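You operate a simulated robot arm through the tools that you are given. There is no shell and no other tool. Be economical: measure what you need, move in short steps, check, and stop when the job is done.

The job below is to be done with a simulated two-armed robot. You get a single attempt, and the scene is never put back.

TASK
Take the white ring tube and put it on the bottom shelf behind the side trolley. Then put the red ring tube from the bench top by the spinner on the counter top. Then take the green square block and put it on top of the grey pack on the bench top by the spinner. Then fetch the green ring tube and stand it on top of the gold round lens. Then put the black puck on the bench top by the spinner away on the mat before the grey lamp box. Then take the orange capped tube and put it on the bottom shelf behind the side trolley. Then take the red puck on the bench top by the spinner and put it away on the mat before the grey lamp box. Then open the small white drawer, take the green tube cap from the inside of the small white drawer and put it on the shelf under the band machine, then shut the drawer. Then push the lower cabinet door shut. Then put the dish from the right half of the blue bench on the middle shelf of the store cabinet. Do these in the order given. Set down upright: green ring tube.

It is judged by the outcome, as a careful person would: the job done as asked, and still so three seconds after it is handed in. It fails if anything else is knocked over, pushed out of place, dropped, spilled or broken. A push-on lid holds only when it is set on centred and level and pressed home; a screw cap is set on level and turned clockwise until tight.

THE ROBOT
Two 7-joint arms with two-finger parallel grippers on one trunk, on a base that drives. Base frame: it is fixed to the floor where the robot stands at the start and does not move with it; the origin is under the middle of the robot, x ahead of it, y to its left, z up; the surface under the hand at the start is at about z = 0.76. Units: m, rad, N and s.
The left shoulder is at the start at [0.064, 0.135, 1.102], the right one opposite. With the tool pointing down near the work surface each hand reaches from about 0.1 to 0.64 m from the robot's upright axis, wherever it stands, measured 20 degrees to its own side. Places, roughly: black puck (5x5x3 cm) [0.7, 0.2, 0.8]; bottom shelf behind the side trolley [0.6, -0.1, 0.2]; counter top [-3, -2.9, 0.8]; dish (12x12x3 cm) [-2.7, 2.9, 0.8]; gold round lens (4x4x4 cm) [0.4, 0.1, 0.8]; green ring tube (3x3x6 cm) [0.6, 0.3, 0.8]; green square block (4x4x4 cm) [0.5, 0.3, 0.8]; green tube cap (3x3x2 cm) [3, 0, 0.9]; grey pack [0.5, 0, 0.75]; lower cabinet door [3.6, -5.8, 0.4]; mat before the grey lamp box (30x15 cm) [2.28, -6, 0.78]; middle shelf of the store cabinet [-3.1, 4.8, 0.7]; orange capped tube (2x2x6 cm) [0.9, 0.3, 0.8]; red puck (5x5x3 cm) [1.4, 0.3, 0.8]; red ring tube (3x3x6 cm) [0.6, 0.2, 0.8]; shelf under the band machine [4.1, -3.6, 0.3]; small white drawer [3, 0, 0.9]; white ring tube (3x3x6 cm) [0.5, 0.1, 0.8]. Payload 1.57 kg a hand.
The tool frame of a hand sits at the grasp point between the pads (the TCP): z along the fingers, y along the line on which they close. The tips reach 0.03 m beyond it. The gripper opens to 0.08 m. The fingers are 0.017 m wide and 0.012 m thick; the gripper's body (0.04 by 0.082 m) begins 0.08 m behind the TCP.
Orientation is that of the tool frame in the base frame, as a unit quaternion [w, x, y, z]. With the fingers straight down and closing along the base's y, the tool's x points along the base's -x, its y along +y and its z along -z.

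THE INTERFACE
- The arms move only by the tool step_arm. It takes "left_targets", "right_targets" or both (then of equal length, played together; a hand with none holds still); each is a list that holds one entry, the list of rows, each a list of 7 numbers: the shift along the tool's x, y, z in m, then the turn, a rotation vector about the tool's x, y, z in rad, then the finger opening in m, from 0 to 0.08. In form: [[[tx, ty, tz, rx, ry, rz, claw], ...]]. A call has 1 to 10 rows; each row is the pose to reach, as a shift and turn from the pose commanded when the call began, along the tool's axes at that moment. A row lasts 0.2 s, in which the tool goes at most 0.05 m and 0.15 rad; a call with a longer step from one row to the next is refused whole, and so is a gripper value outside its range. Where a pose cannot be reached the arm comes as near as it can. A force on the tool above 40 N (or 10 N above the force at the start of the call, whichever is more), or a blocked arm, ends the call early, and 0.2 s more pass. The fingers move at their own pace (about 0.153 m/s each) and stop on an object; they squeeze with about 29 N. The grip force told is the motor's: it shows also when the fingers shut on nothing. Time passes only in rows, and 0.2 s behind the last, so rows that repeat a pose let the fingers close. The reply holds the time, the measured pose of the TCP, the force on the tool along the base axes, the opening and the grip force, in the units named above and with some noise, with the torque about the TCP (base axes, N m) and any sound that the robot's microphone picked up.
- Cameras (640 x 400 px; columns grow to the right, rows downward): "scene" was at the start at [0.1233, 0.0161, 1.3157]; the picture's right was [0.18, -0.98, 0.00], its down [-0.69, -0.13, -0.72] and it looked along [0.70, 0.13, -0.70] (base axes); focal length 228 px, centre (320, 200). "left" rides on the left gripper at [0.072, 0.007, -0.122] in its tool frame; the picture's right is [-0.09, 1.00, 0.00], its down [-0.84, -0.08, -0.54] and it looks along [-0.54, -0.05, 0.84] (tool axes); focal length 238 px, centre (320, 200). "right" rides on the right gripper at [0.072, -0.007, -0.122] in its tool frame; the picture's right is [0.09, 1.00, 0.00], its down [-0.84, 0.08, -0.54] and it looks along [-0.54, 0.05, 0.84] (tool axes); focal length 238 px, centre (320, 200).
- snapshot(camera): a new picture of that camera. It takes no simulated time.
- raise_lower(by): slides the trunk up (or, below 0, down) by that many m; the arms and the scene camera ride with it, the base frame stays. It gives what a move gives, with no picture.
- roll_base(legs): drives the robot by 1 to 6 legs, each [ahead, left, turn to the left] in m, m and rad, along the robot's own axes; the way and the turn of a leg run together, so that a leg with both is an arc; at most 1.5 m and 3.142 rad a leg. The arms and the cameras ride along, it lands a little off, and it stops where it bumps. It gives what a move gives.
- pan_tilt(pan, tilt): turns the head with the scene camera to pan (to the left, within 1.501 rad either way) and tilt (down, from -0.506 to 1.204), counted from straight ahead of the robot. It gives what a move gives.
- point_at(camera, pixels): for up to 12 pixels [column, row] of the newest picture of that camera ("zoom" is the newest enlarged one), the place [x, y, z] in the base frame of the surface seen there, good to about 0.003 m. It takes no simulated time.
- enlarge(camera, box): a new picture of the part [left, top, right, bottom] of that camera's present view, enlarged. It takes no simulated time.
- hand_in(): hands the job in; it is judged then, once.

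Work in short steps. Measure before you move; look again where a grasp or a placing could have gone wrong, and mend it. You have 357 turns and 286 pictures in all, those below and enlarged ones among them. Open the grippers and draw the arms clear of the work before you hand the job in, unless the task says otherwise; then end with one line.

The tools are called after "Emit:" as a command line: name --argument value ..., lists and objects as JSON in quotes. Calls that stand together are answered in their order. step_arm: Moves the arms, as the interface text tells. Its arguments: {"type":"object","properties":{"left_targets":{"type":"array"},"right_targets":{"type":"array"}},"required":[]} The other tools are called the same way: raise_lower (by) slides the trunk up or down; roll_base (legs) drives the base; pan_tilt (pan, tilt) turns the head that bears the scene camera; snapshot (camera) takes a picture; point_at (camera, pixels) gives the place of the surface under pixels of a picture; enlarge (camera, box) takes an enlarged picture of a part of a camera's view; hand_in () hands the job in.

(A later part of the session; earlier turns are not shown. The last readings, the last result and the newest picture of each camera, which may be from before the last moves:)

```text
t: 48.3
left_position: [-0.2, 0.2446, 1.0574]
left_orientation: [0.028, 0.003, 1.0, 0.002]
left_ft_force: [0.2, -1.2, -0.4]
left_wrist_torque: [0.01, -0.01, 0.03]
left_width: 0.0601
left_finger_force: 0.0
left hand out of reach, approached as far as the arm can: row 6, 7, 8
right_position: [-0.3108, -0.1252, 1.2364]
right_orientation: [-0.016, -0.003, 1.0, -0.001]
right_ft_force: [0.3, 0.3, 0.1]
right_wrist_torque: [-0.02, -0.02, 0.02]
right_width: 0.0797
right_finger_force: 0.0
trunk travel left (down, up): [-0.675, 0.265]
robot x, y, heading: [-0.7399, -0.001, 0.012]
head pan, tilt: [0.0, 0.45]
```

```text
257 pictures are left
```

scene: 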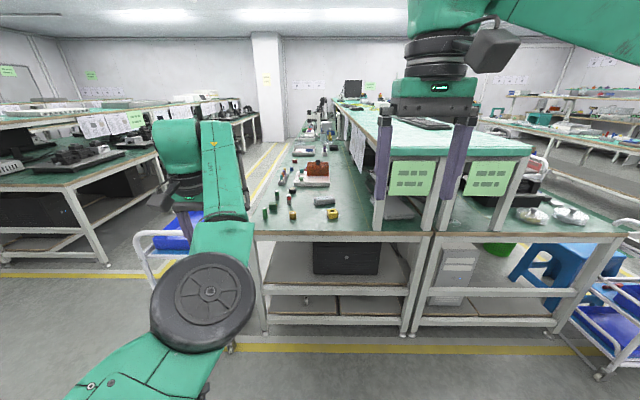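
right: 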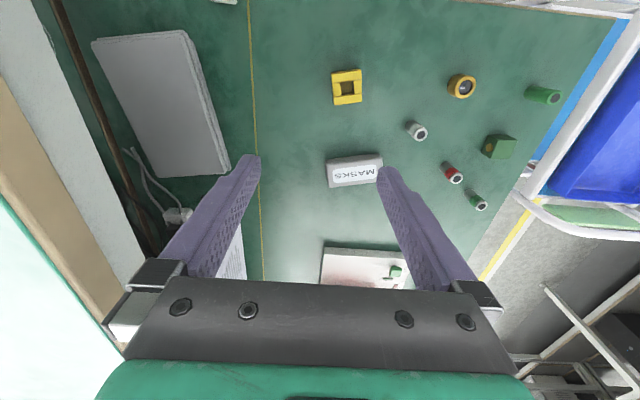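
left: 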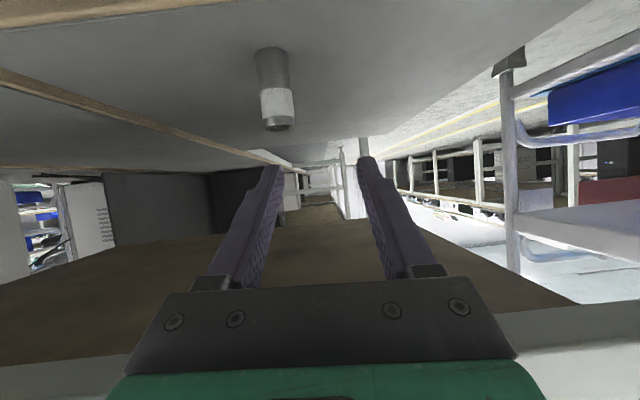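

The left elbow has folded low in front. I move the hand back to its original place relative to the robot to see if the elbow resets.

Emit:
step_arm --left_targets '[[[0.03, 0.025, -0.01, 0, 0.056, 0, 0.06], [0.06, 0.05, -0.02, 0, 0.056, 0, 0.06], [0.09, 0.075, -0.02, 0, 0.056, 0, 0.06], [0.12, 0.1, -0.02, 0, 0.056, 0, 0.06], [0.13, 0.1, -0.02, 0, 0.056, 0, 0.06]]]'

Emit:
snapshot --camera "scene"

```text
t: 49.5
left_position: [-0.3122, 0.3493, 1.0716]
left_orientation: [-0.002, 0.0, 1.0, 0.001]
left_ft_force: [0.3, -0.3, 0.0]
left_wrist_torque: [0.03, 0.02, -0.01]
left_width: 0.06
left_finger_force: 0.0
left hand out of reach, approached as far as the arm can: row 1, 2, 3, 4, 5
right_position: [-0.3099, -0.1259, 1.2358]
right_orientation: [-0.016, -0.003, 1.0, -0.001]
right_ft_force: [0.1, 0.1, 0.2]
right_wrist_torque: [0.01, 0.02, -0.01]
right_width: 0.08
right_finger_force: 0.1
trunk travel left (down, up): [-0.675, 0.265]
robot x, y, heading: [-0.7409, -0.0024, 0.018]
head pan, tilt: [0.0, 0.45]
```

```text
256 pictures are left
```

scene: 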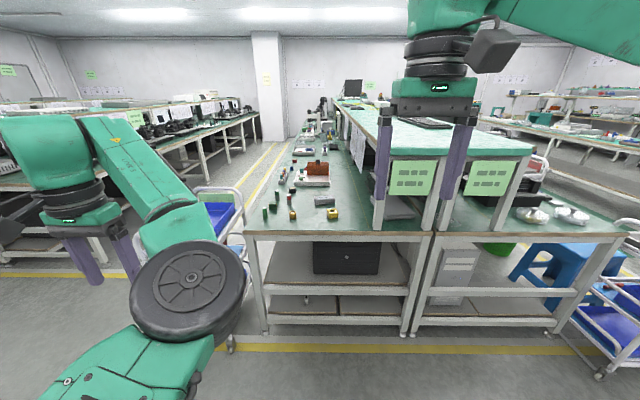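

I measure the elbow disc at (190,285) and move the hand out to the left to swing the elbow outward.

Emit:
point_at --camera "scene" --pixels '[[190, 285], [240, 280], [150, 380]]'

Emit:
step_arm --left_targets '[[[0.0, 0.04, -0.02, 0, 0, 0, 0.06], [0.0, 0.08, -0.04, 0, 0, 0, 0.06], [0.0, 0.12, -0.06, 0, 0, 0, 0.06], [0.0, 0.16, -0.08, 0, 0, 0, 0.06], [0.0, 0.2, -0.1, 0, 0, 0, 0.06], [0.0, 0.24, -0.12, 0, 0, 0, 0.06]]]'

Emit:
snapshot --camera "scene"

```text
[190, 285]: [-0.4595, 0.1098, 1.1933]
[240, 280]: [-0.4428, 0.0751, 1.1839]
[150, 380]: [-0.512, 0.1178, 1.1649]
```

```text
t: 50.9
left_position: [-0.3337, 0.5232, 1.1481]
left_orientation: [0.0, 0.0, 1.0, 0.002]
left_ft_force: [-0.1, 0.3, -0.3]
left_wrist_torque: [0.01, 0.03, -0.01]
left_width: 0.06
left_finger_force: 0.1
left hand out of reach, approached as far as the arm can: row 4, 5, 6
right_position: [-0.3082, -0.126, 1.2354]
right_orientation: [-0.016, -0.005, 1.0, -0.001]
right_ft_force: [0.8, 0.1, -0.3]
right_wrist_torque: [0.0, 0.0, 0.02]
right_width: 0.08
right_finger_force: 0.1
trunk travel left (down, up): [-0.675, 0.265]
robot x, y, heading: [-0.7464, -0.0013, 0.01]
head pan, tilt: [0.0, 0.45]
```

```text
255 pictures are left
```

scene: 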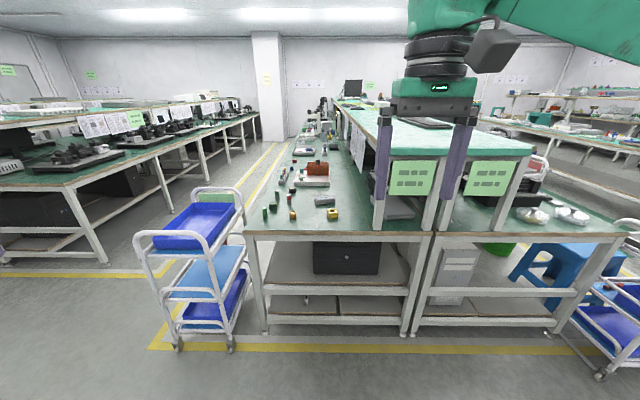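

The elbow was at z≈1.19, so no bench hazard. I bring the hand back to its working place and check again.

Emit:
step_arm --left_targets '[[[0.0, -0.04, 0.02, 0, 0, 0, 0.06], [0.0, -0.08, 0.03, 0, 0, 0, 0.06], [-0.02, -0.12, 0.03, 0, 0, 0, 0.06], [-0.04, -0.16, 0.03, 0, 0, 0, 0.06], [-0.06, -0.2, 0.03, 0, 0, 0, 0.06], [-0.08, -0.24, 0.03, 0, 0, 0, 0.06]]]'

Emit:
snapshot --camera "scene"

```text
t: 52.3
left_position: [-0.2612, 0.2888, 1.1176]
left_orientation: [0.002, -0.007, 1.0, 0.004]
left_ft_force: [-0.6, 0.0, -0.3]
left_wrist_torque: [-0.02, -0.03, 0.01]
left_width: 0.0597
left_finger_force: 0.1
right_position: [-0.3141, -0.1244, 1.238]
right_orientation: [-0.014, -0.003, 1.0, 0.0]
right_ft_force: [-0.6, -0.9, -0.1]
right_wrist_torque: [0.0, -0.03, 0.01]
right_width: 0.0799
right_finger_force: 0.1
trunk travel left (down, up): [-0.675, 0.265]
robot x, y, heading: [-0.7416, -0.0017, 0.008]
head pan, tilt: [0.0, 0.45]
```

```text
254 pictures are left
```

scene: 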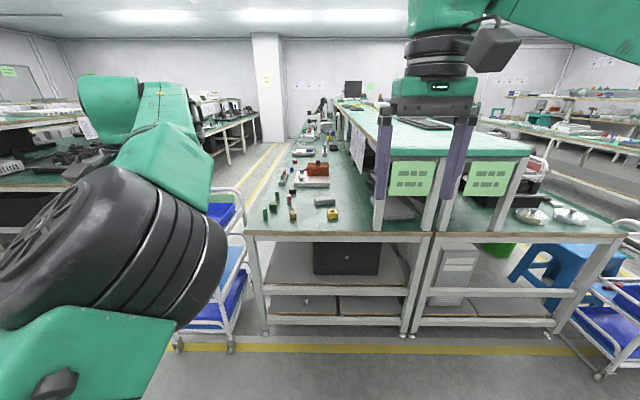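

The elbow is now more outward. I drive ahead 0.72 m to working position and look down.

Emit:
roll_base --legs '[[0.72, 0, -0.005]]'

Emit:
pan_tilt --pan 0.1 --tilt 0.85

Emit:
snapshot --camera "scene"

Emit:
snapshot --camera "left"

```text
t: 56.3
left_position: [0.4643, 0.2984, 1.1163]
left_orientation: [0.0, -0.004, 1.0, 0.001]
left_ft_force: [-0.3, -0.3, -0.8]
left_wrist_torque: [0.01, 0.0, 0.03]
left_width: 0.0599
left_finger_force: 0.0
right_position: [0.4163, -0.1119, 1.2363]
right_orientation: [-0.016, -0.008, 1.0, -0.002]
right_ft_force: [0.1, 0.1, -0.5]
right_wrist_torque: [0.0, -0.02, 0.04]
right_width: 0.0799
right_finger_force: 0.1
trunk travel left (down, up): [-0.675, 0.265]
robot x, y, heading: [-0.0144, 0.0103, 0.021]
head pan, tilt: [0.0, 0.45]
```

```text
t: 57.1
left_position: [0.4646, 0.299, 1.1161]
left_orientation: [-0.001, -0.003, 1.0, 0.001]
left_ft_force: [-0.1, -0.5, -0.1]
left_wrist_torque: [-0.02, 0.02, 0.03]
left_width: 0.0602
left_finger_force: 0.0
right_position: [0.4162, -0.1098, 1.2358]
right_orientation: [-0.015, -0.007, 1.0, -0.002]
right_ft_force: [0.3, 0.0, -0.7]
right_wrist_torque: [-0.02, -0.03, 0.06]
right_width: 0.0799
right_finger_force: 0.0
trunk travel left (down, up): [-0.675, 0.265]
robot x, y, heading: [-0.0168, 0.0094, 0.02]
head pan, tilt: [0.099, 0.85]
```

```text
253 pictures are left
```

scene: 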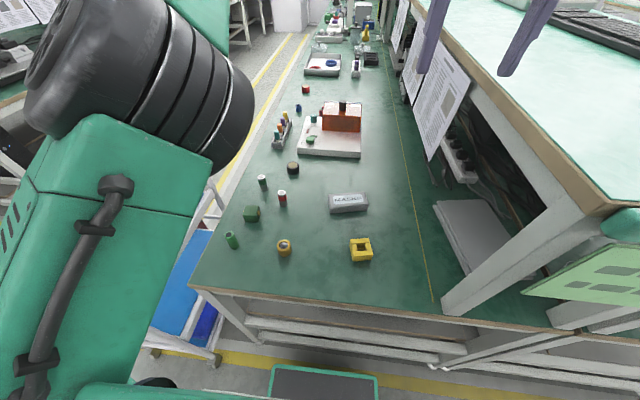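

```text
252 pictures are left
```

left: 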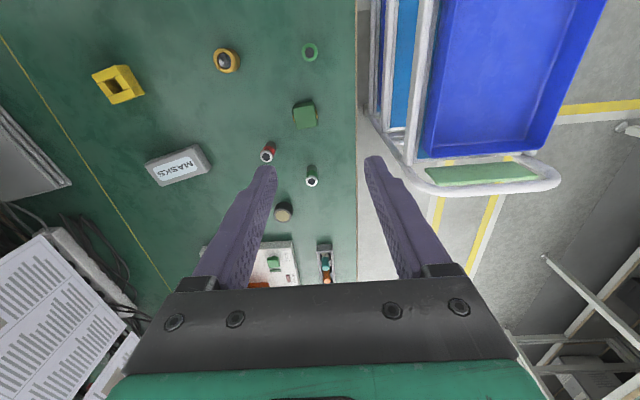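

The red ring tube shows at (267,155) in the left camera. I measure the tubes, pack, block and lens.

Emit:
point_at --camera "left" --pixels '[[267, 157], [264, 159], [270, 148], [312, 182], [308, 184], [305, 115], [225, 62], [283, 211], [178, 168], [196, 163]]'

Emit:
enlarge --camera "left" --box '[200, 30, 340, 240]'

Emit:
point_at --camera "scene" --pixels '[[282, 193], [262, 178], [252, 211], [293, 165], [348, 198], [284, 243], [362, 245], [232, 236]]'

```text
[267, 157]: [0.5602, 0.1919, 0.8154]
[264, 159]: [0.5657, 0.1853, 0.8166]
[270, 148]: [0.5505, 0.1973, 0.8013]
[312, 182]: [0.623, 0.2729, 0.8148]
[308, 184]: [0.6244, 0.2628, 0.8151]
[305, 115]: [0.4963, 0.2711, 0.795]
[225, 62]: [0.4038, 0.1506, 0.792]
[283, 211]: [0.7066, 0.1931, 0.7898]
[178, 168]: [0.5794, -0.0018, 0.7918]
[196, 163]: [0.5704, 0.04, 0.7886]
```

```text
1.90 times, centred on (270, 135) of left
```

zoom: 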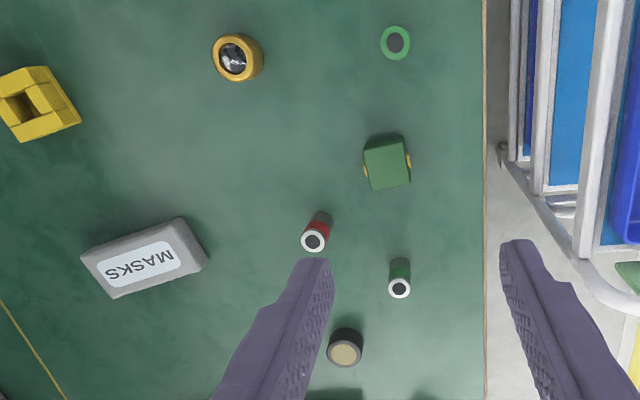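

```text
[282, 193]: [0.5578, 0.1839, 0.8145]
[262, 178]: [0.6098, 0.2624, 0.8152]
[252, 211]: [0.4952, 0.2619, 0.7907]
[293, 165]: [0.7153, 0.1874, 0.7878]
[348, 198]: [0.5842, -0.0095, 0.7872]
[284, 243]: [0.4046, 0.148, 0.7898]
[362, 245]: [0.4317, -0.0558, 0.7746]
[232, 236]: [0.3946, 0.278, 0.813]
```

Red ring tube top is around (0.559, 0.187, 0.815). I move above it to z≈0.90.

Emit:
step_arm --left_targets '[[[-0.016, -0.019, 0.036, 0, 0, 0, 0.06], [-0.032, -0.037, 0.072, 0, 0, 0, 0.06], [-0.048, -0.056, 0.108, 0, 0, 0, 0.06], [-0.064, -0.075, 0.144, 0, 0, 0, 0.06], [-0.08, -0.094, 0.18, 0, 0, 0, 0.06], [-0.095, -0.112, 0.215, 0, 0, 0, 0.06]]]'

Emit:
snapshot --camera "left"

```text
t: 58.5
left_position: [0.5614, 0.1884, 0.9]
left_orientation: [0.0, -0.004, 1.0, 0.001]
left_ft_force: [-0.1, 0.1, 0.0]
left_wrist_torque: [0.02, -0.05, -0.01]
left_width: 0.0602
left_finger_force: 0.0
right_position: [0.4175, -0.1111, 1.2363]
right_orientation: [-0.016, -0.007, 1.0, -0.001]
right_ft_force: [0.1, -0.8, 0.7]
right_wrist_torque: [-0.02, 0.01, 0.02]
right_width: 0.08
right_finger_force: 0.0
trunk travel left (down, up): [-0.675, 0.265]
robot x, y, heading: [-0.0167, 0.0099, 0.023]
head pan, tilt: [0.099, 0.85]
```

```text
250 pictures are left
```

left: 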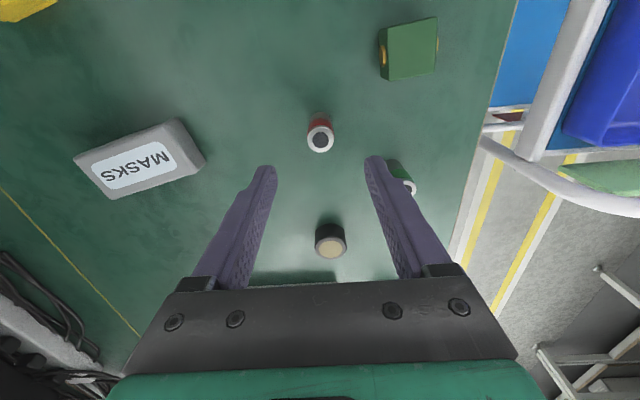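

The tube top is at (320,138), nearly on the finger axis; I shift 4 mm and descend 0.10 m, then close.

Emit:
step_arm --left_targets '[[[0.004, 0, 0.035, 0, 0, 0, 0.06], [0.004, 0, 0.07, 0, 0, 0, 0.06], [0.004, 0, 0.103, 0, 0, 0, 0.06], [0.004, 0, 0.103, 0, 0, 0, 0.06], [0.004, 0, 0.103, 0, 0, 0, 0.0], [0.004, 0, 0.103, 0, 0, 0, 0.0], [0.004, 0, 0.103, 0, 0, 0, 0.0]]]'

Emit:
snapshot --camera "left"

```text
t: 60.1
left_position: [0.5561, 0.1869, 0.7967]
left_orientation: [0.0, -0.003, 1.0, 0.001]
left_ft_force: [0.5, -0.9, 1.0]
left_wrist_torque: [0.01, 0.01, 0.0]
left_width: 0.0231
left_finger_force: 29.4
right_position: [0.4156, -0.1097, 1.236]
right_orientation: [-0.016, -0.007, 1.0, -0.002]
right_ft_force: [-0.5, -1.0, -0.3]
right_wrist_torque: [0.02, 0.01, 0.0]
right_width: 0.08
right_finger_force: 0.0
trunk travel left (down, up): [-0.675, 0.265]
robot x, y, heading: [-0.014, 0.0088, 0.017]
head pan, tilt: [0.099, 0.85]
```

```text
249 pictures are left
```

left: 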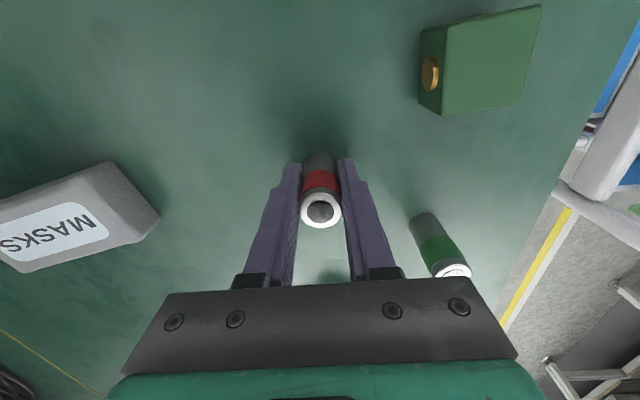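

Gripped. I lift 0.25 m and draw the hand back.

Emit:
step_arm --left_targets '[[[0, 0, -0.04, 0, 0, 0, 0.0], [0, 0, -0.08, 0, 0, 0, 0.0], [0.01, 0.015, -0.12, 0, 0, 0, 0.0], [0.04, 0.03, -0.15, 0, 0, 0, 0.0], [0.07, 0.05, -0.18, 0, 0, 0, 0.0], [0.1, 0.07, -0.21, 0, 0, 0, 0.0], [0.13, 0.09, -0.24, 0, 0, 0, 0.0]]]'

Emit:
roll_base --legs '[[-0.6, 0, 0]]'

Emit:
pan_tilt --pan -1.5 --tilt 0.4

Emit:
snapshot --camera "scene"

```text
t: 61.7
left_position: [0.4326, 0.3048, 1.035]
left_orientation: [-0.004, -0.017, 1.0, -0.013]
left_ft_force: [0.1, -0.2, -0.4]
left_wrist_torque: [0.0, -0.03, 0.01]
left_width: 0.0231
left_finger_force: 29.1
left hand out of reach, approached as far as the arm can: row 2, 3, 4, 5, 6, 7
right_position: [0.4146, -0.1088, 1.2373]
right_orientation: [-0.015, -0.007, 1.0, -0.002]
right_ft_force: [-0.8, -0.2, 0.6]
right_wrist_torque: [-0.04, 0.0, 0.0]
right_width: 0.0801
right_finger_force: 0.0
trunk travel left (down, up): [-0.675, 0.265]
robot x, y, heading: [-0.0173, 0.0102, 0.022]
head pan, tilt: [0.099, 0.85]
```

```text
t: 65.1
left_position: [-0.1616, 0.2898, 1.0368]
left_orientation: [-0.001, -0.012, 1.0, -0.015]
left_ft_force: [0.4, -0.4, -1.0]
left_wrist_torque: [-0.03, -0.01, 0.01]
left_width: 0.0231
left_finger_force: 29.1
right_position: [-0.1826, -0.1225, 1.2363]
right_orientation: [-0.016, -0.006, 1.0, -0.002]
right_ft_force: [0.2, 0.4, 0.2]
right_wrist_torque: [0.01, -0.03, -0.03]
right_width: 0.0801
right_finger_force: 0.0
trunk travel left (down, up): [-0.675, 0.265]
robot x, y, heading: [-0.6153, -0.0005, 0.011]
head pan, tilt: [0.099, 0.85]
```

```text
t: 66.8
left_position: [-0.1634, 0.2899, 1.0378]
left_orientation: [-0.001, -0.014, 1.0, -0.017]
left_ft_force: [0.4, 0.1, -0.9]
left_wrist_torque: [-0.01, 0.02, -0.01]
left_width: 0.023
left_finger_force: 28.5
right_position: [-0.1827, -0.1228, 1.2351]
right_orientation: [-0.016, -0.005, 1.0, -0.001]
right_ft_force: [0.6, -0.6, -0.4]
right_wrist_torque: [-0.01, -0.01, 0.0]
right_width: 0.0798
right_finger_force: 0.0
trunk travel left (down, up): [-0.675, 0.265]
robot x, y, heading: [-0.6157, -0.0036, 0.019]
head pan, tilt: [-1.499, 0.4]
```

```text
248 pictures are left
```

scene: 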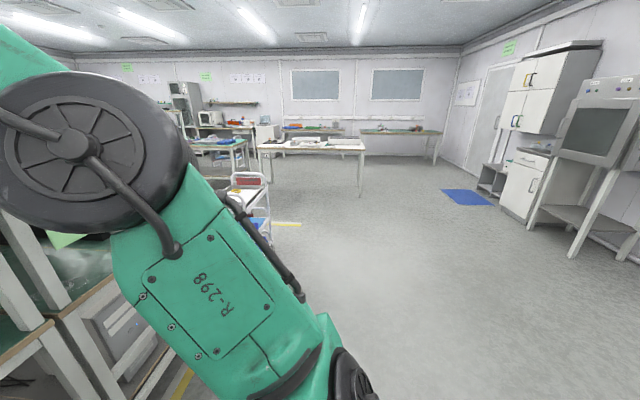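

The cabinet with counter is to the right at (530,180). I turn to face it.

Emit:
roll_base --legs '[[0, 0, -2.2]]'

Emit:
pan_tilt --pan 0.0 --tilt 0.4

Emit:
snapshot --camera "scene"

```text
t: 72.4
left_position: [-0.6469, -0.538, 1.0379]
left_orientation: [-0.016, 0.885, 0.465, -0.007]
left_ft_force: [-0.1, -0.2, -0.2]
left_wrist_torque: [-0.02, -0.01, 0.03]
left_width: 0.0233
left_finger_force: 28.9
right_position: [-0.9685, -0.2793, 1.2358]
right_orientation: [-0.009, 0.889, 0.458, 0.012]
right_ft_force: [0.5, 0.1, 0.3]
right_wrist_torque: [0.03, 0.01, 0.01]
right_width: 0.08
right_finger_force: 0.0
trunk travel left (down, up): [-0.675, 0.265]
robot x, y, heading: [-0.6155, 0.0005, -2.185]
head pan, tilt: [-1.499, 0.4]
```

```text
t: 74.0
left_position: [-0.6468, -0.5378, 1.0375]
left_orientation: [-0.016, 0.884, 0.467, -0.007]
left_ft_force: [-0.5, -0.6, -1.3]
left_wrist_torque: [-0.02, 0.01, -0.01]
left_width: 0.0236
left_finger_force: 29.3
right_position: [-0.9686, -0.2782, 1.2359]
right_orientation: [-0.009, 0.889, 0.457, 0.012]
right_ft_force: [0.4, 0.2, 0.1]
right_wrist_torque: [-0.02, 0.04, 0.02]
right_width: 0.08
right_finger_force: 0.0
trunk travel left (down, up): [-0.675, 0.265]
robot x, y, heading: [-0.6157, 0.0009, -2.183]
head pan, tilt: [0.0, 0.4]
```

```text
247 pictures are left
```

scene: 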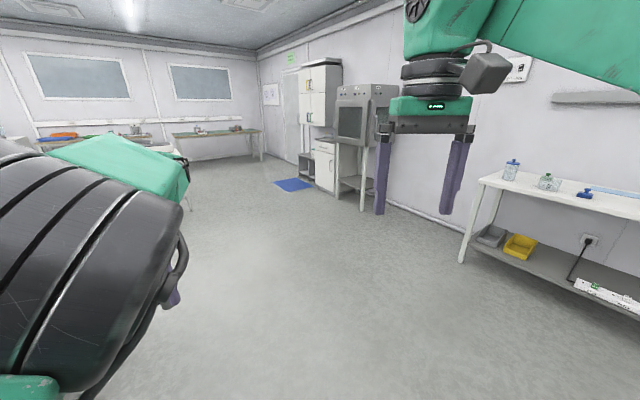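

I measure surfaces to locate the counter top near (-3,-2.9).

Emit:
point_at --camera "scene" --pixels '[[324, 150], [325, 139], [310, 154], [355, 130], [350, 180], [490, 180], [333, 137], [316, 110], [290, 185], [600, 200]]'

Emit:
enlarge --camera "scene" --box '[260, 60, 420, 220]'

```text
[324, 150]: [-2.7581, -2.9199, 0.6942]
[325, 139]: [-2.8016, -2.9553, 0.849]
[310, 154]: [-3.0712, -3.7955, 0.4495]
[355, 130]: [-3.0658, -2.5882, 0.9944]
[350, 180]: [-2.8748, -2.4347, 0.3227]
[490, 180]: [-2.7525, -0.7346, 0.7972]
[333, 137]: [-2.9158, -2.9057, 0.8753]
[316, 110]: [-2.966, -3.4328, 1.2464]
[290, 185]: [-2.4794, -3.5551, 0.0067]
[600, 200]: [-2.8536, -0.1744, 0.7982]
```

```text
2.50 times, centred on (340, 140) of scene
```

zoom: 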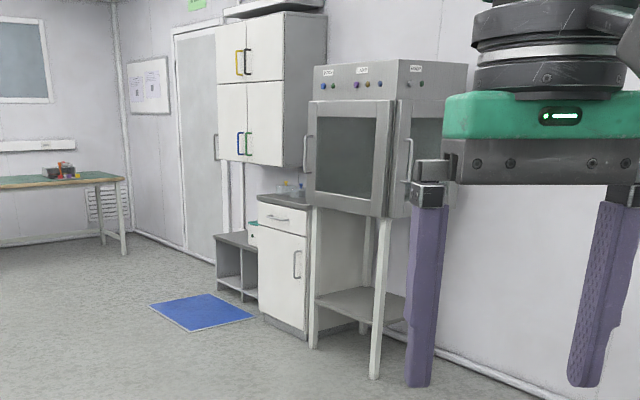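

The counter is the small cabinet's grey top near (-2.95,-2.95,0.85), facing +x. I drive to about (-1.6,-2.8) and face it.

Emit:
roll_base --legs '[[0, 0, 0.276], [1.48, 0, 0], [1.48, 0, 0], [0, 0, -1.233]]'

Emit:
snapshot --camera "scene"

```text
t: 92.3
left_position: [-1.9801, -3.1228, 1.0371]
left_orientation: [-0.017, 0.999, 0.032, 0.0]
left_ft_force: [0.9, 0.8, -0.7]
left_wrist_torque: [0.03, 0.0, 0.03]
left_width: 0.0229
left_finger_force: 28.9
right_position: [-1.9746, -2.7103, 1.2359]
right_orientation: [-0.002, 1.0, 0.023, 0.015]
right_ft_force: [0.4, 0.4, -0.8]
right_wrist_torque: [0.01, 0.0, 0.02]
right_width: 0.0801
right_finger_force: 0.1
trunk travel left (down, up): [-0.675, 0.265]
robot x, y, heading: [-1.5366, -2.816, -3.092]
head pan, tilt: [0.0, 0.4]
```

```text
245 pictures are left
```

scene: 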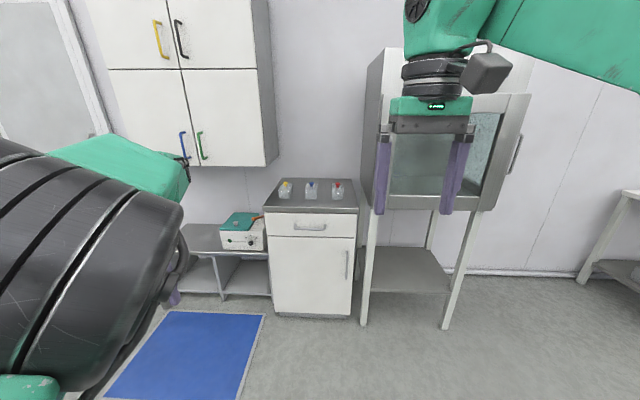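

Now the counter top is in view with three small bottles at its back. I measure it.

Emit:
point_at --camera "scene" --pixels '[[268, 209], [353, 208], [310, 204], [290, 200], [330, 200], [312, 181], [285, 198], [337, 198], [460, 160], [400, 160], [240, 150], [310, 215]]'

Emit:
enlarge --camera "scene" --box '[220, 120, 420, 300]'

```text
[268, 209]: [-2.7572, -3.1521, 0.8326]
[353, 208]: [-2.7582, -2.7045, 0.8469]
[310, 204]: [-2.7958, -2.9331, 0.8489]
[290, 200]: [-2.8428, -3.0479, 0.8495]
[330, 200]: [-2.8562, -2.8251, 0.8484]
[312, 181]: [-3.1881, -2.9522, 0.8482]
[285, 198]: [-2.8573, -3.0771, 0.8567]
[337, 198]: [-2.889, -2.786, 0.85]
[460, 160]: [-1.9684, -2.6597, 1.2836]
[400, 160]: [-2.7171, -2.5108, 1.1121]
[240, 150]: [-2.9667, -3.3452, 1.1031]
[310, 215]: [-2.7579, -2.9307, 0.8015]
```

```text
2.22 times, centred on (320, 210) of scene
```

zoom: 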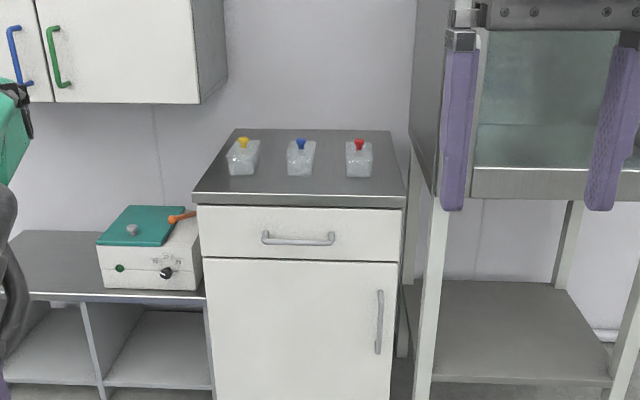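

I square the heading, draw the right hand back, and extend the left hand, then roll forward to the counter.

Emit:
step_arm --left_targets '[[[-0.03, -0.028, 0, -0.01, 0, 0, 0.0], [-0.06, -0.056, 0, -0.02, 0, 0, 0.0], [-0.09, -0.085, 0, -0.03, 0, 0, 0.0]]]' --right_targets '[[[0.04, 0, 0, 0, 0, 0, 0.08], [0.08, 0, 0, 0, 0, 0, 0.08], [0.1, 0, 0, 0, 0, 0, 0.08]]]'

Emit:
roll_base --legs '[[0, 0, -0.05], [0.5, 0, 0]]'

Emit:
snapshot --camera "scene"

Emit:
snapshot --camera "left"

```text
t: 93.1
left_position: [-2.0773, -3.0385, 1.0404]
left_orientation: [0.001, 0.999, 0.032, 0.003]
left_ft_force: [-0.7, 0.8, -0.4]
left_wrist_torque: [-0.07, -0.02, -0.01]
left_width: 0.0233
left_finger_force: 28.5
right_position: [-1.8761, -2.7052, 1.2403]
right_orientation: [-0.001, 1.0, 0.022, 0.017]
right_ft_force: [0.0, -0.3, -0.4]
right_wrist_torque: [-0.04, -0.05, -0.02]
right_width: 0.0801
right_finger_force: 0.0
trunk travel left (down, up): [-0.675, 0.265]
robot x, y, heading: [-1.5382, -2.8156, -3.09]
head pan, tilt: [0.0, 0.4]
```

```text
t: 96.4
left_position: [-2.5882, -3.0183, 1.0414]
left_orientation: [-0.004, 1.0, 0.01, 0.001]
left_ft_force: [0.0, -0.3, -0.5]
left_wrist_torque: [0.02, 0.01, 0.03]
left_width: 0.0231
left_finger_force: 29.2
right_position: [-2.3725, -2.6921, 1.2419]
right_orientation: [-0.001, 1.0, 0.001, 0.015]
right_ft_force: [-0.1, -0.3, -0.3]
right_wrist_torque: [-0.01, 0.01, -0.04]
right_width: 0.0799
right_finger_force: 0.0
trunk travel left (down, up): [-0.675, 0.265]
robot x, y, heading: [-2.0413, -2.8139, -3.141]
head pan, tilt: [0.0, 0.4]
```

```text
243 pictures are left
```

scene: 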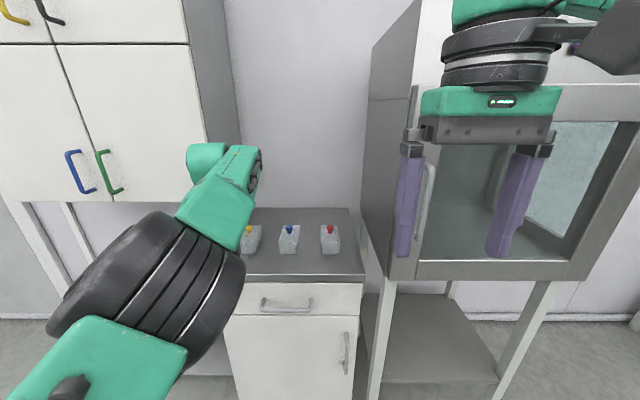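

```text
242 pictures are left
```

left: 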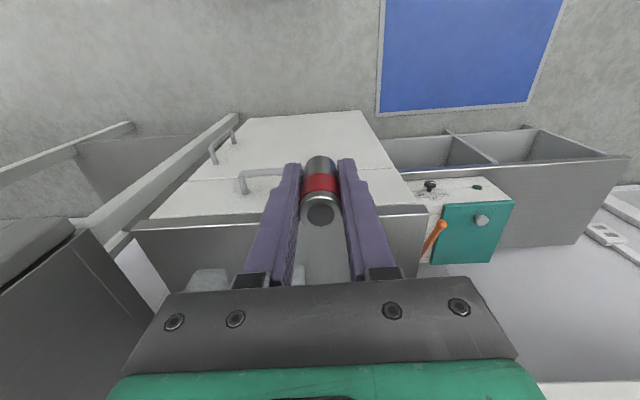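

Good alignment; I roll the last 0.215 m.

Emit:
roll_base --legs '[[0.215, 0, 0]]'

Emit:
snapshot --camera "left"

Emit:
snapshot --camera "scene"

```text
t: 98.1
left_position: [-2.8046, -3.0179, 1.0429]
left_orientation: [-0.003, 1.0, 0.009, 0.0]
left_ft_force: [-0.5, 0.7, -2.3]
left_wrist_torque: [0.0, -0.02, -0.05]
left_width: 0.0234
left_finger_force: 28.7
right_position: [-2.588, -2.6947, 1.2404]
right_orientation: [-0.002, 1.0, 0.0, 0.015]
right_ft_force: [0.6, 0.4, 0.0]
right_wrist_torque: [0.01, -0.01, 0.01]
right_width: 0.0799
right_finger_force: 0.0
trunk travel left (down, up): [-0.675, 0.265]
robot x, y, heading: [-2.2539, -2.8163, -3.137]
head pan, tilt: [0.0, 0.4]
```

```text
241 pictures are left
```

left: 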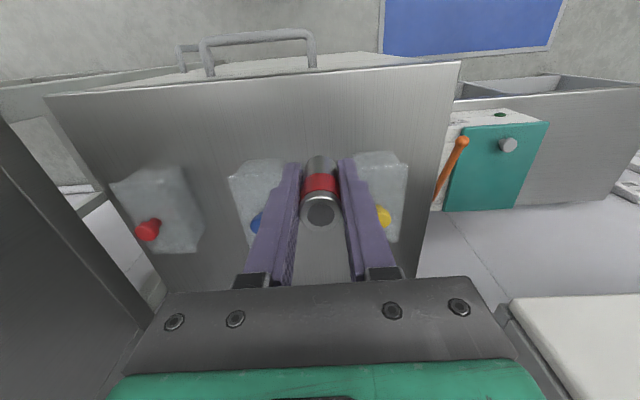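

```text
240 pictures are left
```

scene: 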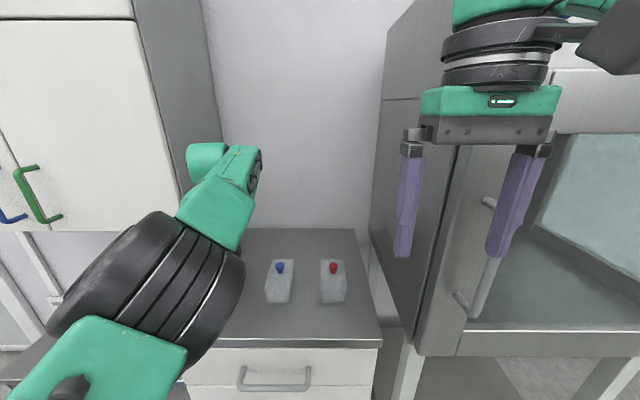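

I measure the bottles' near edges and the counter near the tube.

Emit:
point_at --camera "left" --pixels '[[262, 162], [240, 172], [380, 158], [400, 165], [320, 140], [320, 110], [320, 80], [352, 165]]'

```text
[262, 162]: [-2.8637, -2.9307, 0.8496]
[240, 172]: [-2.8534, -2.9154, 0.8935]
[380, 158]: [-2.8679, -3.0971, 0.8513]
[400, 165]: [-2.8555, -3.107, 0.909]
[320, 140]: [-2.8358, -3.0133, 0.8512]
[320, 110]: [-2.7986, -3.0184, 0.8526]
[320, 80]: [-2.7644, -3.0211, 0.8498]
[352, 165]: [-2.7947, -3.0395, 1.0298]
```

Bottles start at x<-2.85, clear of my fingers. I lower 0.15 m to just above contact.

Emit:
step_arm --left_targets '[[[0, 0, 0.04, 0, 0, 0, 0.0], [0, 0, 0.08, 0, 0, 0, 0.0], [0, 0, 0.12, 0, 0, 0, 0.0], [0, 0, 0.145, 0, 0, 0, 0.0], [0, 0, 0.15, 0, 0, 0, 0.0], [0, 0, 0.153, 0, 0, 0, 0.0], [0, 0, 0.155, 0, 0, 0, 0.0]]]'

Emit:
snapshot --camera "left"

```text
t: 99.7
left_position: [-2.8115, -3.0245, 0.8872]
left_orientation: [-0.002, 1.0, 0.009, 0.001]
left_ft_force: [-0.3, -0.7, 2.9]
left_wrist_torque: [-0.08, 0.02, 0.0]
left_width: 0.0232
left_finger_force: 28.8
left hand out of reach, approached as far as the arm can: row 2, 3, 4, 5, 6, 7
right_position: [-2.5885, -2.6937, 1.241]
right_orientation: [-0.001, 1.0, 0.0, 0.015]
right_ft_force: [-1.0, -0.2, -0.4]
right_wrist_torque: [0.01, 0.02, -0.01]
right_width: 0.0802
right_finger_force: 0.0
trunk travel left (down, up): [-0.675, 0.265]
robot x, y, heading: [-2.2597, -2.818, -3.137]
head pan, tilt: [0.0, 0.4]
```

```text
239 pictures are left
```

left: 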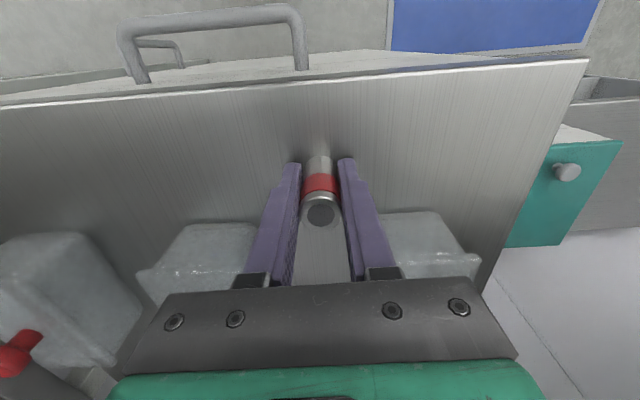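

Contact (2.9 N). I open and rise straight up.

Emit:
step_arm --left_targets '[[[0, 0, 0, 0, 0, 0, 0.03], [0, 0, 0, 0, 0, 0, 0.045], [0, 0, 0, 0, 0, 0, 0.045], [0, 0, -0.03, 0, 0, 0, 0.045], [0, 0, -0.07, 0, 0, 0, 0.045], [0, 0, -0.11, 0, 0, 0, 0.045], [0, 0, -0.15, 0, 0, 0, 0.045], [0, 0, -0.18, 0, 0, 0, 0.045]]]'

Emit:
snapshot --camera "left"

```text
t: 101.5
left_position: [-2.8142, -3.025, 1.0653]
left_orientation: [-0.003, 1.0, 0.008, 0.001]
left_ft_force: [-0.8, 0.0, 0.0]
left_wrist_torque: [0.01, 0.02, -0.01]
left_width: 0.0451
left_finger_force: 0.0
right_position: [-2.5888, -2.6946, 1.2404]
right_orientation: [-0.001, 1.0, 0.0, 0.016]
right_ft_force: [0.6, -0.4, -0.5]
right_wrist_torque: [0.0, -0.03, 0.0]
right_width: 0.0798
right_finger_force: 0.1
trunk travel left (down, up): [-0.675, 0.265]
robot x, y, heading: [-2.2603, -2.8179, -3.137]
head pan, tilt: [0.0, 0.4]
```

```text
238 pictures are left
```

left: 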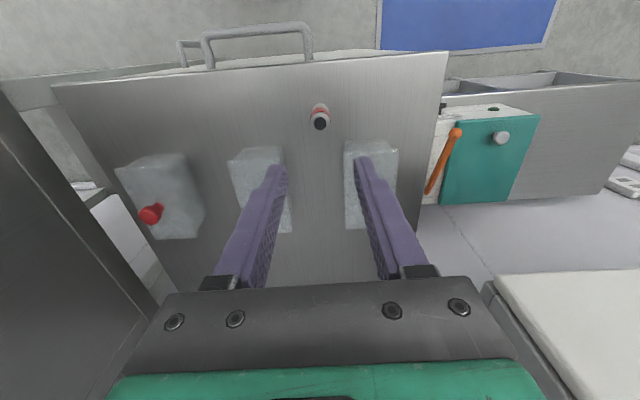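

The red tube stands on the counter. I back off, and drive back to the bench.

Emit:
step_arm --left_targets '[[[0.04, 0.03, 0, 0, 0, 0, 0.06], [0.08, 0.06, 0, 0, 0, 0, 0.06], [0.11, 0.08, 0, 0, 0, 0, 0.07]]]'

Emit:
roll_base --legs '[[-0.6, 0, 0], [0, 0, -1.919], [1.5, 0, 0], [1.5, 0, 0], [0, 0, -1.23]]'

Emit:
pan_tilt --pan 0.0 --tilt 0.6

Emit:
snapshot --camera "scene"

```text
t: 102.3
left_position: [-2.6986, -3.1088, 1.063]
left_orientation: [-0.013, 1.0, 0.02, 0.001]
left_ft_force: [-0.4, -0.6, -0.7]
left_wrist_torque: [-0.01, 0.03, 0.02]
left_width: 0.0698
left_finger_force: 0.0
right_position: [-2.5872, -2.6928, 1.2408]
right_orientation: [-0.001, 1.0, -0.001, 0.015]
right_ft_force: [-0.6, -0.6, 0.6]
right_wrist_torque: [-0.01, 0.01, -0.02]
right_width: 0.0802
right_finger_force: 0.0
trunk travel left (down, up): [-0.675, 0.265]
robot x, y, heading: [-2.2608, -2.8138, -3.128]
head pan, tilt: [0.0, 0.4]
```

```text
t: 127.0
left_position: [-0.2613, 0.2591, 1.0636]
left_orientation: [0.0, -0.03, 0.999, -0.015]
left_ft_force: [-0.5, -0.6, -0.3]
left_wrist_torque: [0.03, 0.02, 0.01]
left_width: 0.07
left_finger_force: 0.0
right_position: [-0.3627, -0.1568, 1.2405]
right_orientation: [-0.015, -0.012, 1.0, -0.002]
right_ft_force: [0.6, 0.7, 0.0]
right_wrist_torque: [0.0, -0.04, 0.01]
right_width: 0.0799
right_finger_force: 0.0
trunk travel left (down, up): [-0.675, 0.265]
robot x, y, heading: [-0.6965, -0.0415, 0.034]
head pan, tilt: [0.0, 0.4]
```

```text
t: 127.8
left_position: [-0.2617, 0.2584, 1.0617]
left_orientation: [-0.001, -0.03, 0.999, -0.017]
left_ft_force: [0.3, -0.8, 0.8]
left_wrist_torque: [0.02, 0.03, -0.02]
left_width: 0.07
left_finger_force: 0.0
right_position: [-0.3624, -0.1571, 1.24]
right_orientation: [-0.015, -0.012, 1.0, -0.002]
right_ft_force: [0.1, 0.4, -1.0]
right_wrist_torque: [0.01, -0.02, -0.02]
right_width: 0.0797
right_finger_force: 0.1
trunk travel left (down, up): [-0.675, 0.265]
robot x, y, heading: [-0.6992, -0.0392, 0.032]
head pan, tilt: [0.0, 0.6]
```

```text
237 pictures are left
```

scene: 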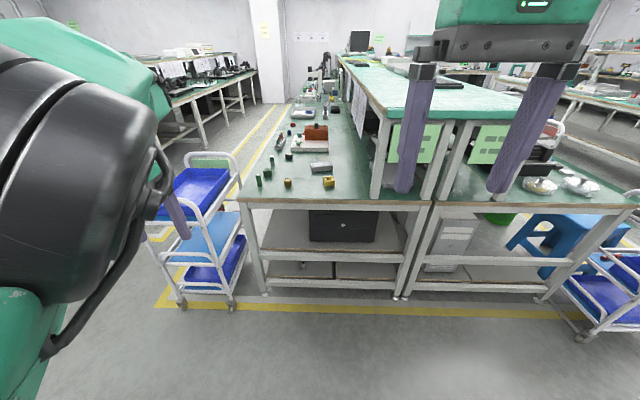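

Back before the bench. I correct the heading and side offset and roll in.

Emit:
roll_base --legs '[[0, 0, -0.032], [0.68, 0.055, 0]]'

Emit:
snapshot --camera "left"

```text
t: 131.9
left_position: [0.4275, 0.3041, 1.0628]
left_orientation: [-0.001, -0.019, 1.0, -0.017]
left_ft_force: [1.4, -0.1, 0.6]
left_wrist_torque: [-0.01, 0.0, 0.03]
left_width: 0.0702
left_finger_force: 0.0
right_position: [0.3155, -0.1095, 1.2413]
right_orientation: [-0.015, 0.0, 1.0, -0.002]
right_ft_force: [-0.3, 0.3, 0.1]
right_wrist_torque: [0.01, 0.01, -0.01]
right_width: 0.0801
right_finger_force: 0.0
trunk travel left (down, up): [-0.675, 0.265]
robot x, y, heading: [-0.0151, 0.0103, 0.004]
head pan, tilt: [0.0, 0.6]
```

```text
236 pictures are left
```

left: 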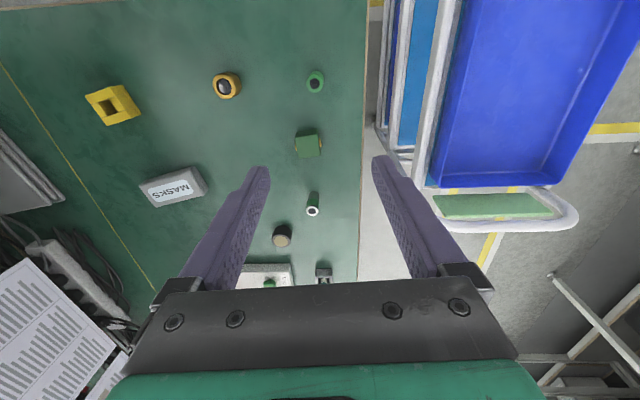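

I move above the green block (308,145) to z≈0.9, levelling the hand.

Emit:
step_arm --left_targets '[[[-0.017, -0.01, 0.04, -0.008, 0, 0, 0.08], [-0.034, -0.02, 0.08, -0.016, 0, 0, 0.08], [-0.05, -0.03, 0.12, -0.025, 0, 0, 0.08], [-0.067, -0.037, 0.155, -0.034, 0, 0, 0.08], [-0.067, -0.037, 0.155, -0.034, 0, 0, 0.08]]]'

Emit:
snapshot --camera "left"

```text
t: 133.1
left_position: [0.4989, 0.266, 0.9106]
left_orientation: [-0.001, -0.017, 1.0, -0.001]
left_ft_force: [-0.3, -0.2, 0.3]
left_wrist_torque: [0.04, 0.0, -0.02]
left_width: 0.08
left_finger_force: 0.1
left hand out of reach, approached as far as the arm can: row 3, 4, 5
right_position: [0.3146, -0.1082, 1.24]
right_orientation: [-0.015, 0.0, 1.0, -0.002]
right_ft_force: [-0.2, 0.3, -0.6]
right_wrist_torque: [0.01, -0.02, -0.01]
right_width: 0.08
right_finger_force: 0.1
trunk travel left (down, up): [-0.675, 0.265]
robot x, y, heading: [-0.0127, 0.0164, 0.008]
head pan, tilt: [0.0, 0.6]
```

```text
235 pictures are left
```

left: 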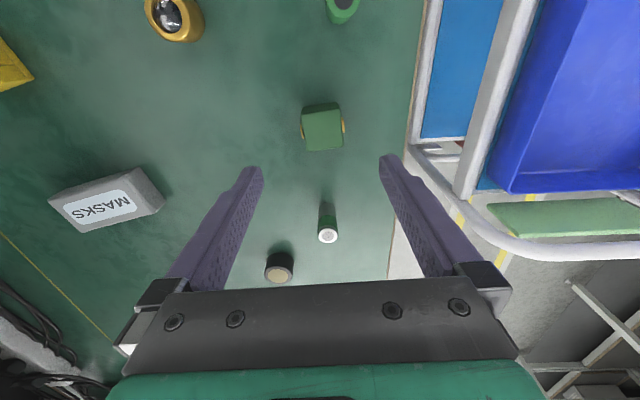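

Block centre is about (0.4955,0.269). I shift slightly, descend to TCP z 0.795 and close.

Emit:
step_arm --left_targets '[[[0.0035, 0.003, 0.04, 0, 0, 0, 0.08], [0.0035, 0.003, 0.08, 0, 0, 0, 0.08], [0.0035, 0.003, 0.115, 0, 0, 0, 0.08], [0.0035, 0.003, 0.115, 0, 0, 0, 0.08], [0.0035, 0.003, 0.115, 0, 0, 0, 0.02], [0.0035, 0.003, 0.115, 0, 0, 0, 0.02], [0.0035, 0.003, 0.115, 0, 0, 0, 0.02]]]'

Emit:
snapshot --camera "left"

```text
t: 134.7
left_position: [0.4952, 0.271, 0.7939]
left_orientation: [-0.001, -0.019, 1.0, -0.001]
left_ft_force: [-0.3, -0.4, 0.0]
left_wrist_torque: [0.0, -0.02, -0.02]
left_width: 0.0391
left_finger_force: 29.3
right_position: [0.317, -0.1095, 1.241]
right_orientation: [-0.016, -0.001, 1.0, -0.002]
right_ft_force: [0.1, 0.2, -0.3]
right_wrist_torque: [0.0, 0.01, -0.03]
right_width: 0.0801
right_finger_force: 0.1
trunk travel left (down, up): [-0.675, 0.265]
robot x, y, heading: [-0.0162, 0.0169, 0.003]
head pan, tilt: [0.0, 0.6]
```

```text
234 pictures are left
```

left: 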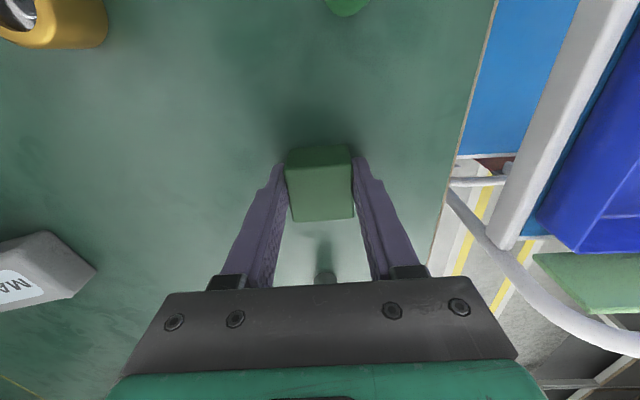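

Gripped. I lift 0.1 m, then measure the pack's top corners in the scene view.

Emit:
step_arm --left_targets '[[[0, 0, -0.03, 0, 0, 0, 0.02], [0, 0, -0.07, 0, 0, 0, 0.02], [0, 0, -0.11, 0, 0, 0, 0.02]]]'

Emit:
pan_tilt --pan 0.0 --tilt 0.85

Emit:
enlarge --camera "scene" --box '[240, 120, 440, 280]'

```text
t: 135.5
left_position: [0.4927, 0.2696, 0.9046]
left_orientation: [-0.001, -0.018, 1.0, -0.003]
left_ft_force: [0.6, 0.5, -0.8]
left_wrist_torque: [0.0, 0.02, -0.02]
left_width: 0.0391
left_finger_force: 28.9
right_position: [0.3143, -0.1085, 1.2405]
right_orientation: [-0.014, 0.0, 1.0, 0.0]
right_ft_force: [0.3, -0.1, 0.2]
right_wrist_torque: [0.02, -0.02, -0.02]
right_width: 0.0802
right_finger_force: 0.0
trunk travel left (down, up): [-0.675, 0.265]
robot x, y, heading: [-0.018, 0.0158, 0.002]
head pan, tilt: [0.0, 0.6]
```

```text
t: 136.3
left_position: [0.494, 0.2706, 0.9033]
left_orientation: [-0.002, -0.018, 1.0, -0.001]
left_ft_force: [-0.5, -0.3, -0.5]
left_wrist_torque: [0.0, -0.01, 0.01]
left_width: 0.039
left_finger_force: 29.0
right_position: [0.316, -0.1098, 1.2402]
right_orientation: [-0.016, 0.0, 1.0, -0.001]
right_ft_force: [-0.6, -0.5, -0.4]
right_wrist_torque: [0.01, 0.04, 0.0]
right_width: 0.0801
right_finger_force: 0.1
trunk travel left (down, up): [-0.675, 0.265]
robot x, y, heading: [-0.0131, 0.017, 0.005]
head pan, tilt: [0.0, 0.85]
```

```text
2.50 times, centred on (340, 200) of scene
```

zoom: 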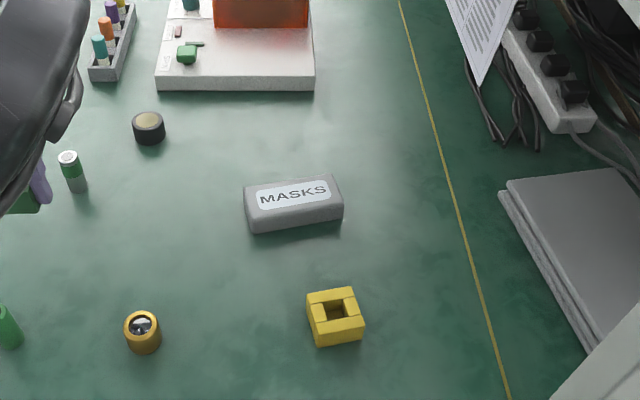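

Emit:
point_at --camera "zoom" --pixels '[[247, 188], [334, 178], [341, 203], [250, 217], [293, 195], [294, 202], [143, 325], [150, 118], [69, 157]]'

```text
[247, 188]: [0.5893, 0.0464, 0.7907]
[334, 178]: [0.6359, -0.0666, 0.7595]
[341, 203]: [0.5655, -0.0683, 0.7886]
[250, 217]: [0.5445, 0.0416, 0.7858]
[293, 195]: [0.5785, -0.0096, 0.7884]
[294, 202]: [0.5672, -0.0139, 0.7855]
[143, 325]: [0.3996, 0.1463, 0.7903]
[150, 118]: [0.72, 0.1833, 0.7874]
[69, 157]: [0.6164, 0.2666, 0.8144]
```

Pack top centre is about (0.578,-0.008,0.789). I swing the block over it at height, with the right hand moved a little aside.

Emit:
step_arm --left_targets '[[[-0.012, -0.04, -0.02, 0, 0, 0, 0.02], [-0.024, -0.08, -0.02, 0, 0, 0, 0.02], [-0.036, -0.12, -0.02, 0, 0, 0, 0.02], [-0.048, -0.16, -0.02, 0, 0, 0, 0.02], [-0.06, -0.2, -0.02, 0, 0, 0, 0.02], [-0.072, -0.24, -0.02, 0, 0, 0, 0.02], [-0.084, -0.277, -0.02, 0, 0, 0, 0.02], [-0.084, -0.277, -0.02, 0, 0, 0, 0.02]]]' --right_targets '[[[0, -0.03, 0, 0, 0, 0, 0.08], [0, -0.06, 0, 0, 0, 0, 0.08], [0, -0.08, 0, 0, 0, 0, 0.08], [0, -0.08, 0, 0, 0, 0, 0.08], [0, -0.08, 0, 0, 0, 0, 0.08], [0, -0.08, 0, 0, 0, 0, 0.08], [0, -0.08, 0, 0, 0, 0, 0.08], [0, -0.08, 0, 0, 0, 0, 0.08]]]'

Emit:
snapshot --camera "left"

```text
t: 138.1
left_position: [0.568, 0.0615, 0.9166]
left_orientation: [0.0, -0.018, 1.0, 0.0]
left_ft_force: [-0.5, 0.0, -1.2]
left_wrist_torque: [-0.04, 0.02, 0.0]
left_width: 0.039
left_finger_force: 29.0
left hand out of reach, approached as far as the arm can: row 1, 2, 3, 4, 5, 6, 7, 8
right_position: [0.3236, -0.1808, 1.2304]
right_orientation: [-0.015, 0.0, 1.0, -0.002]
right_ft_force: [0.3, -0.3, -0.5]
right_wrist_torque: [-0.03, -0.04, 0.03]
right_width: 0.0797
right_finger_force: 0.1
right hand out of reach, approached as far as the arm can: row 2, 3, 4, 5, 6, 7, 8
trunk travel left (down, up): [-0.675, 0.265]
robot x, y, heading: [-0.0167, 0.0176, 0.006]
head pan, tilt: [0.0, 0.85]
```

```text
232 pictures are left
```

left: 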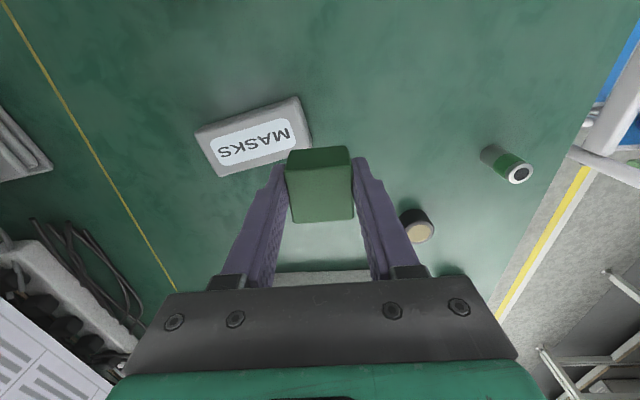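

The arm's configuration stops at y 0.06; I shift the base right by 0.07 m instead.

Emit:
roll_base --legs '[[0.01, -0.07, 0]]'

Emit:
snapshot --camera "left"

Emit:
point_at --camera "left" --pixels '[[260, 180], [230, 190], [280, 140], [300, 120]]'

```text
t: 139.1
left_position: [0.5801, -0.0066, 0.9158]
left_orientation: [-0.002, -0.018, 1.0, -0.001]
left_ft_force: [0.1, 0.0, -0.1]
left_wrist_torque: [-0.04, -0.01, -0.01]
left_width: 0.0394
left_finger_force: 28.8
right_position: [0.3359, -0.2494, 1.2292]
right_orientation: [-0.014, 0.0, 1.0, -0.003]
right_ft_force: [-0.6, 0.2, -1.0]
right_wrist_torque: [0.0, -0.03, -0.02]
right_width: 0.0799
right_finger_force: 0.1
trunk travel left (down, up): [-0.675, 0.265]
robot x, y, heading: [-0.0054, -0.0533, 0.012]
head pan, tilt: [0.0, 0.85]
```

```text
231 pictures are left
```

left: 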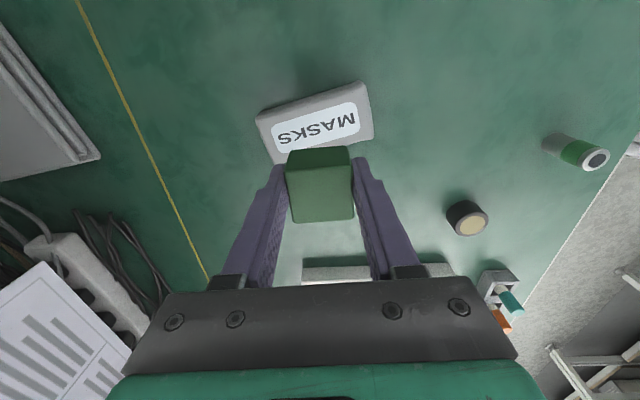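

```text
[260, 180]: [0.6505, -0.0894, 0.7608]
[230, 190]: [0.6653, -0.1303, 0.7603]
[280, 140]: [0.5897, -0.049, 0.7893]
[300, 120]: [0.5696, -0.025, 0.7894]
```

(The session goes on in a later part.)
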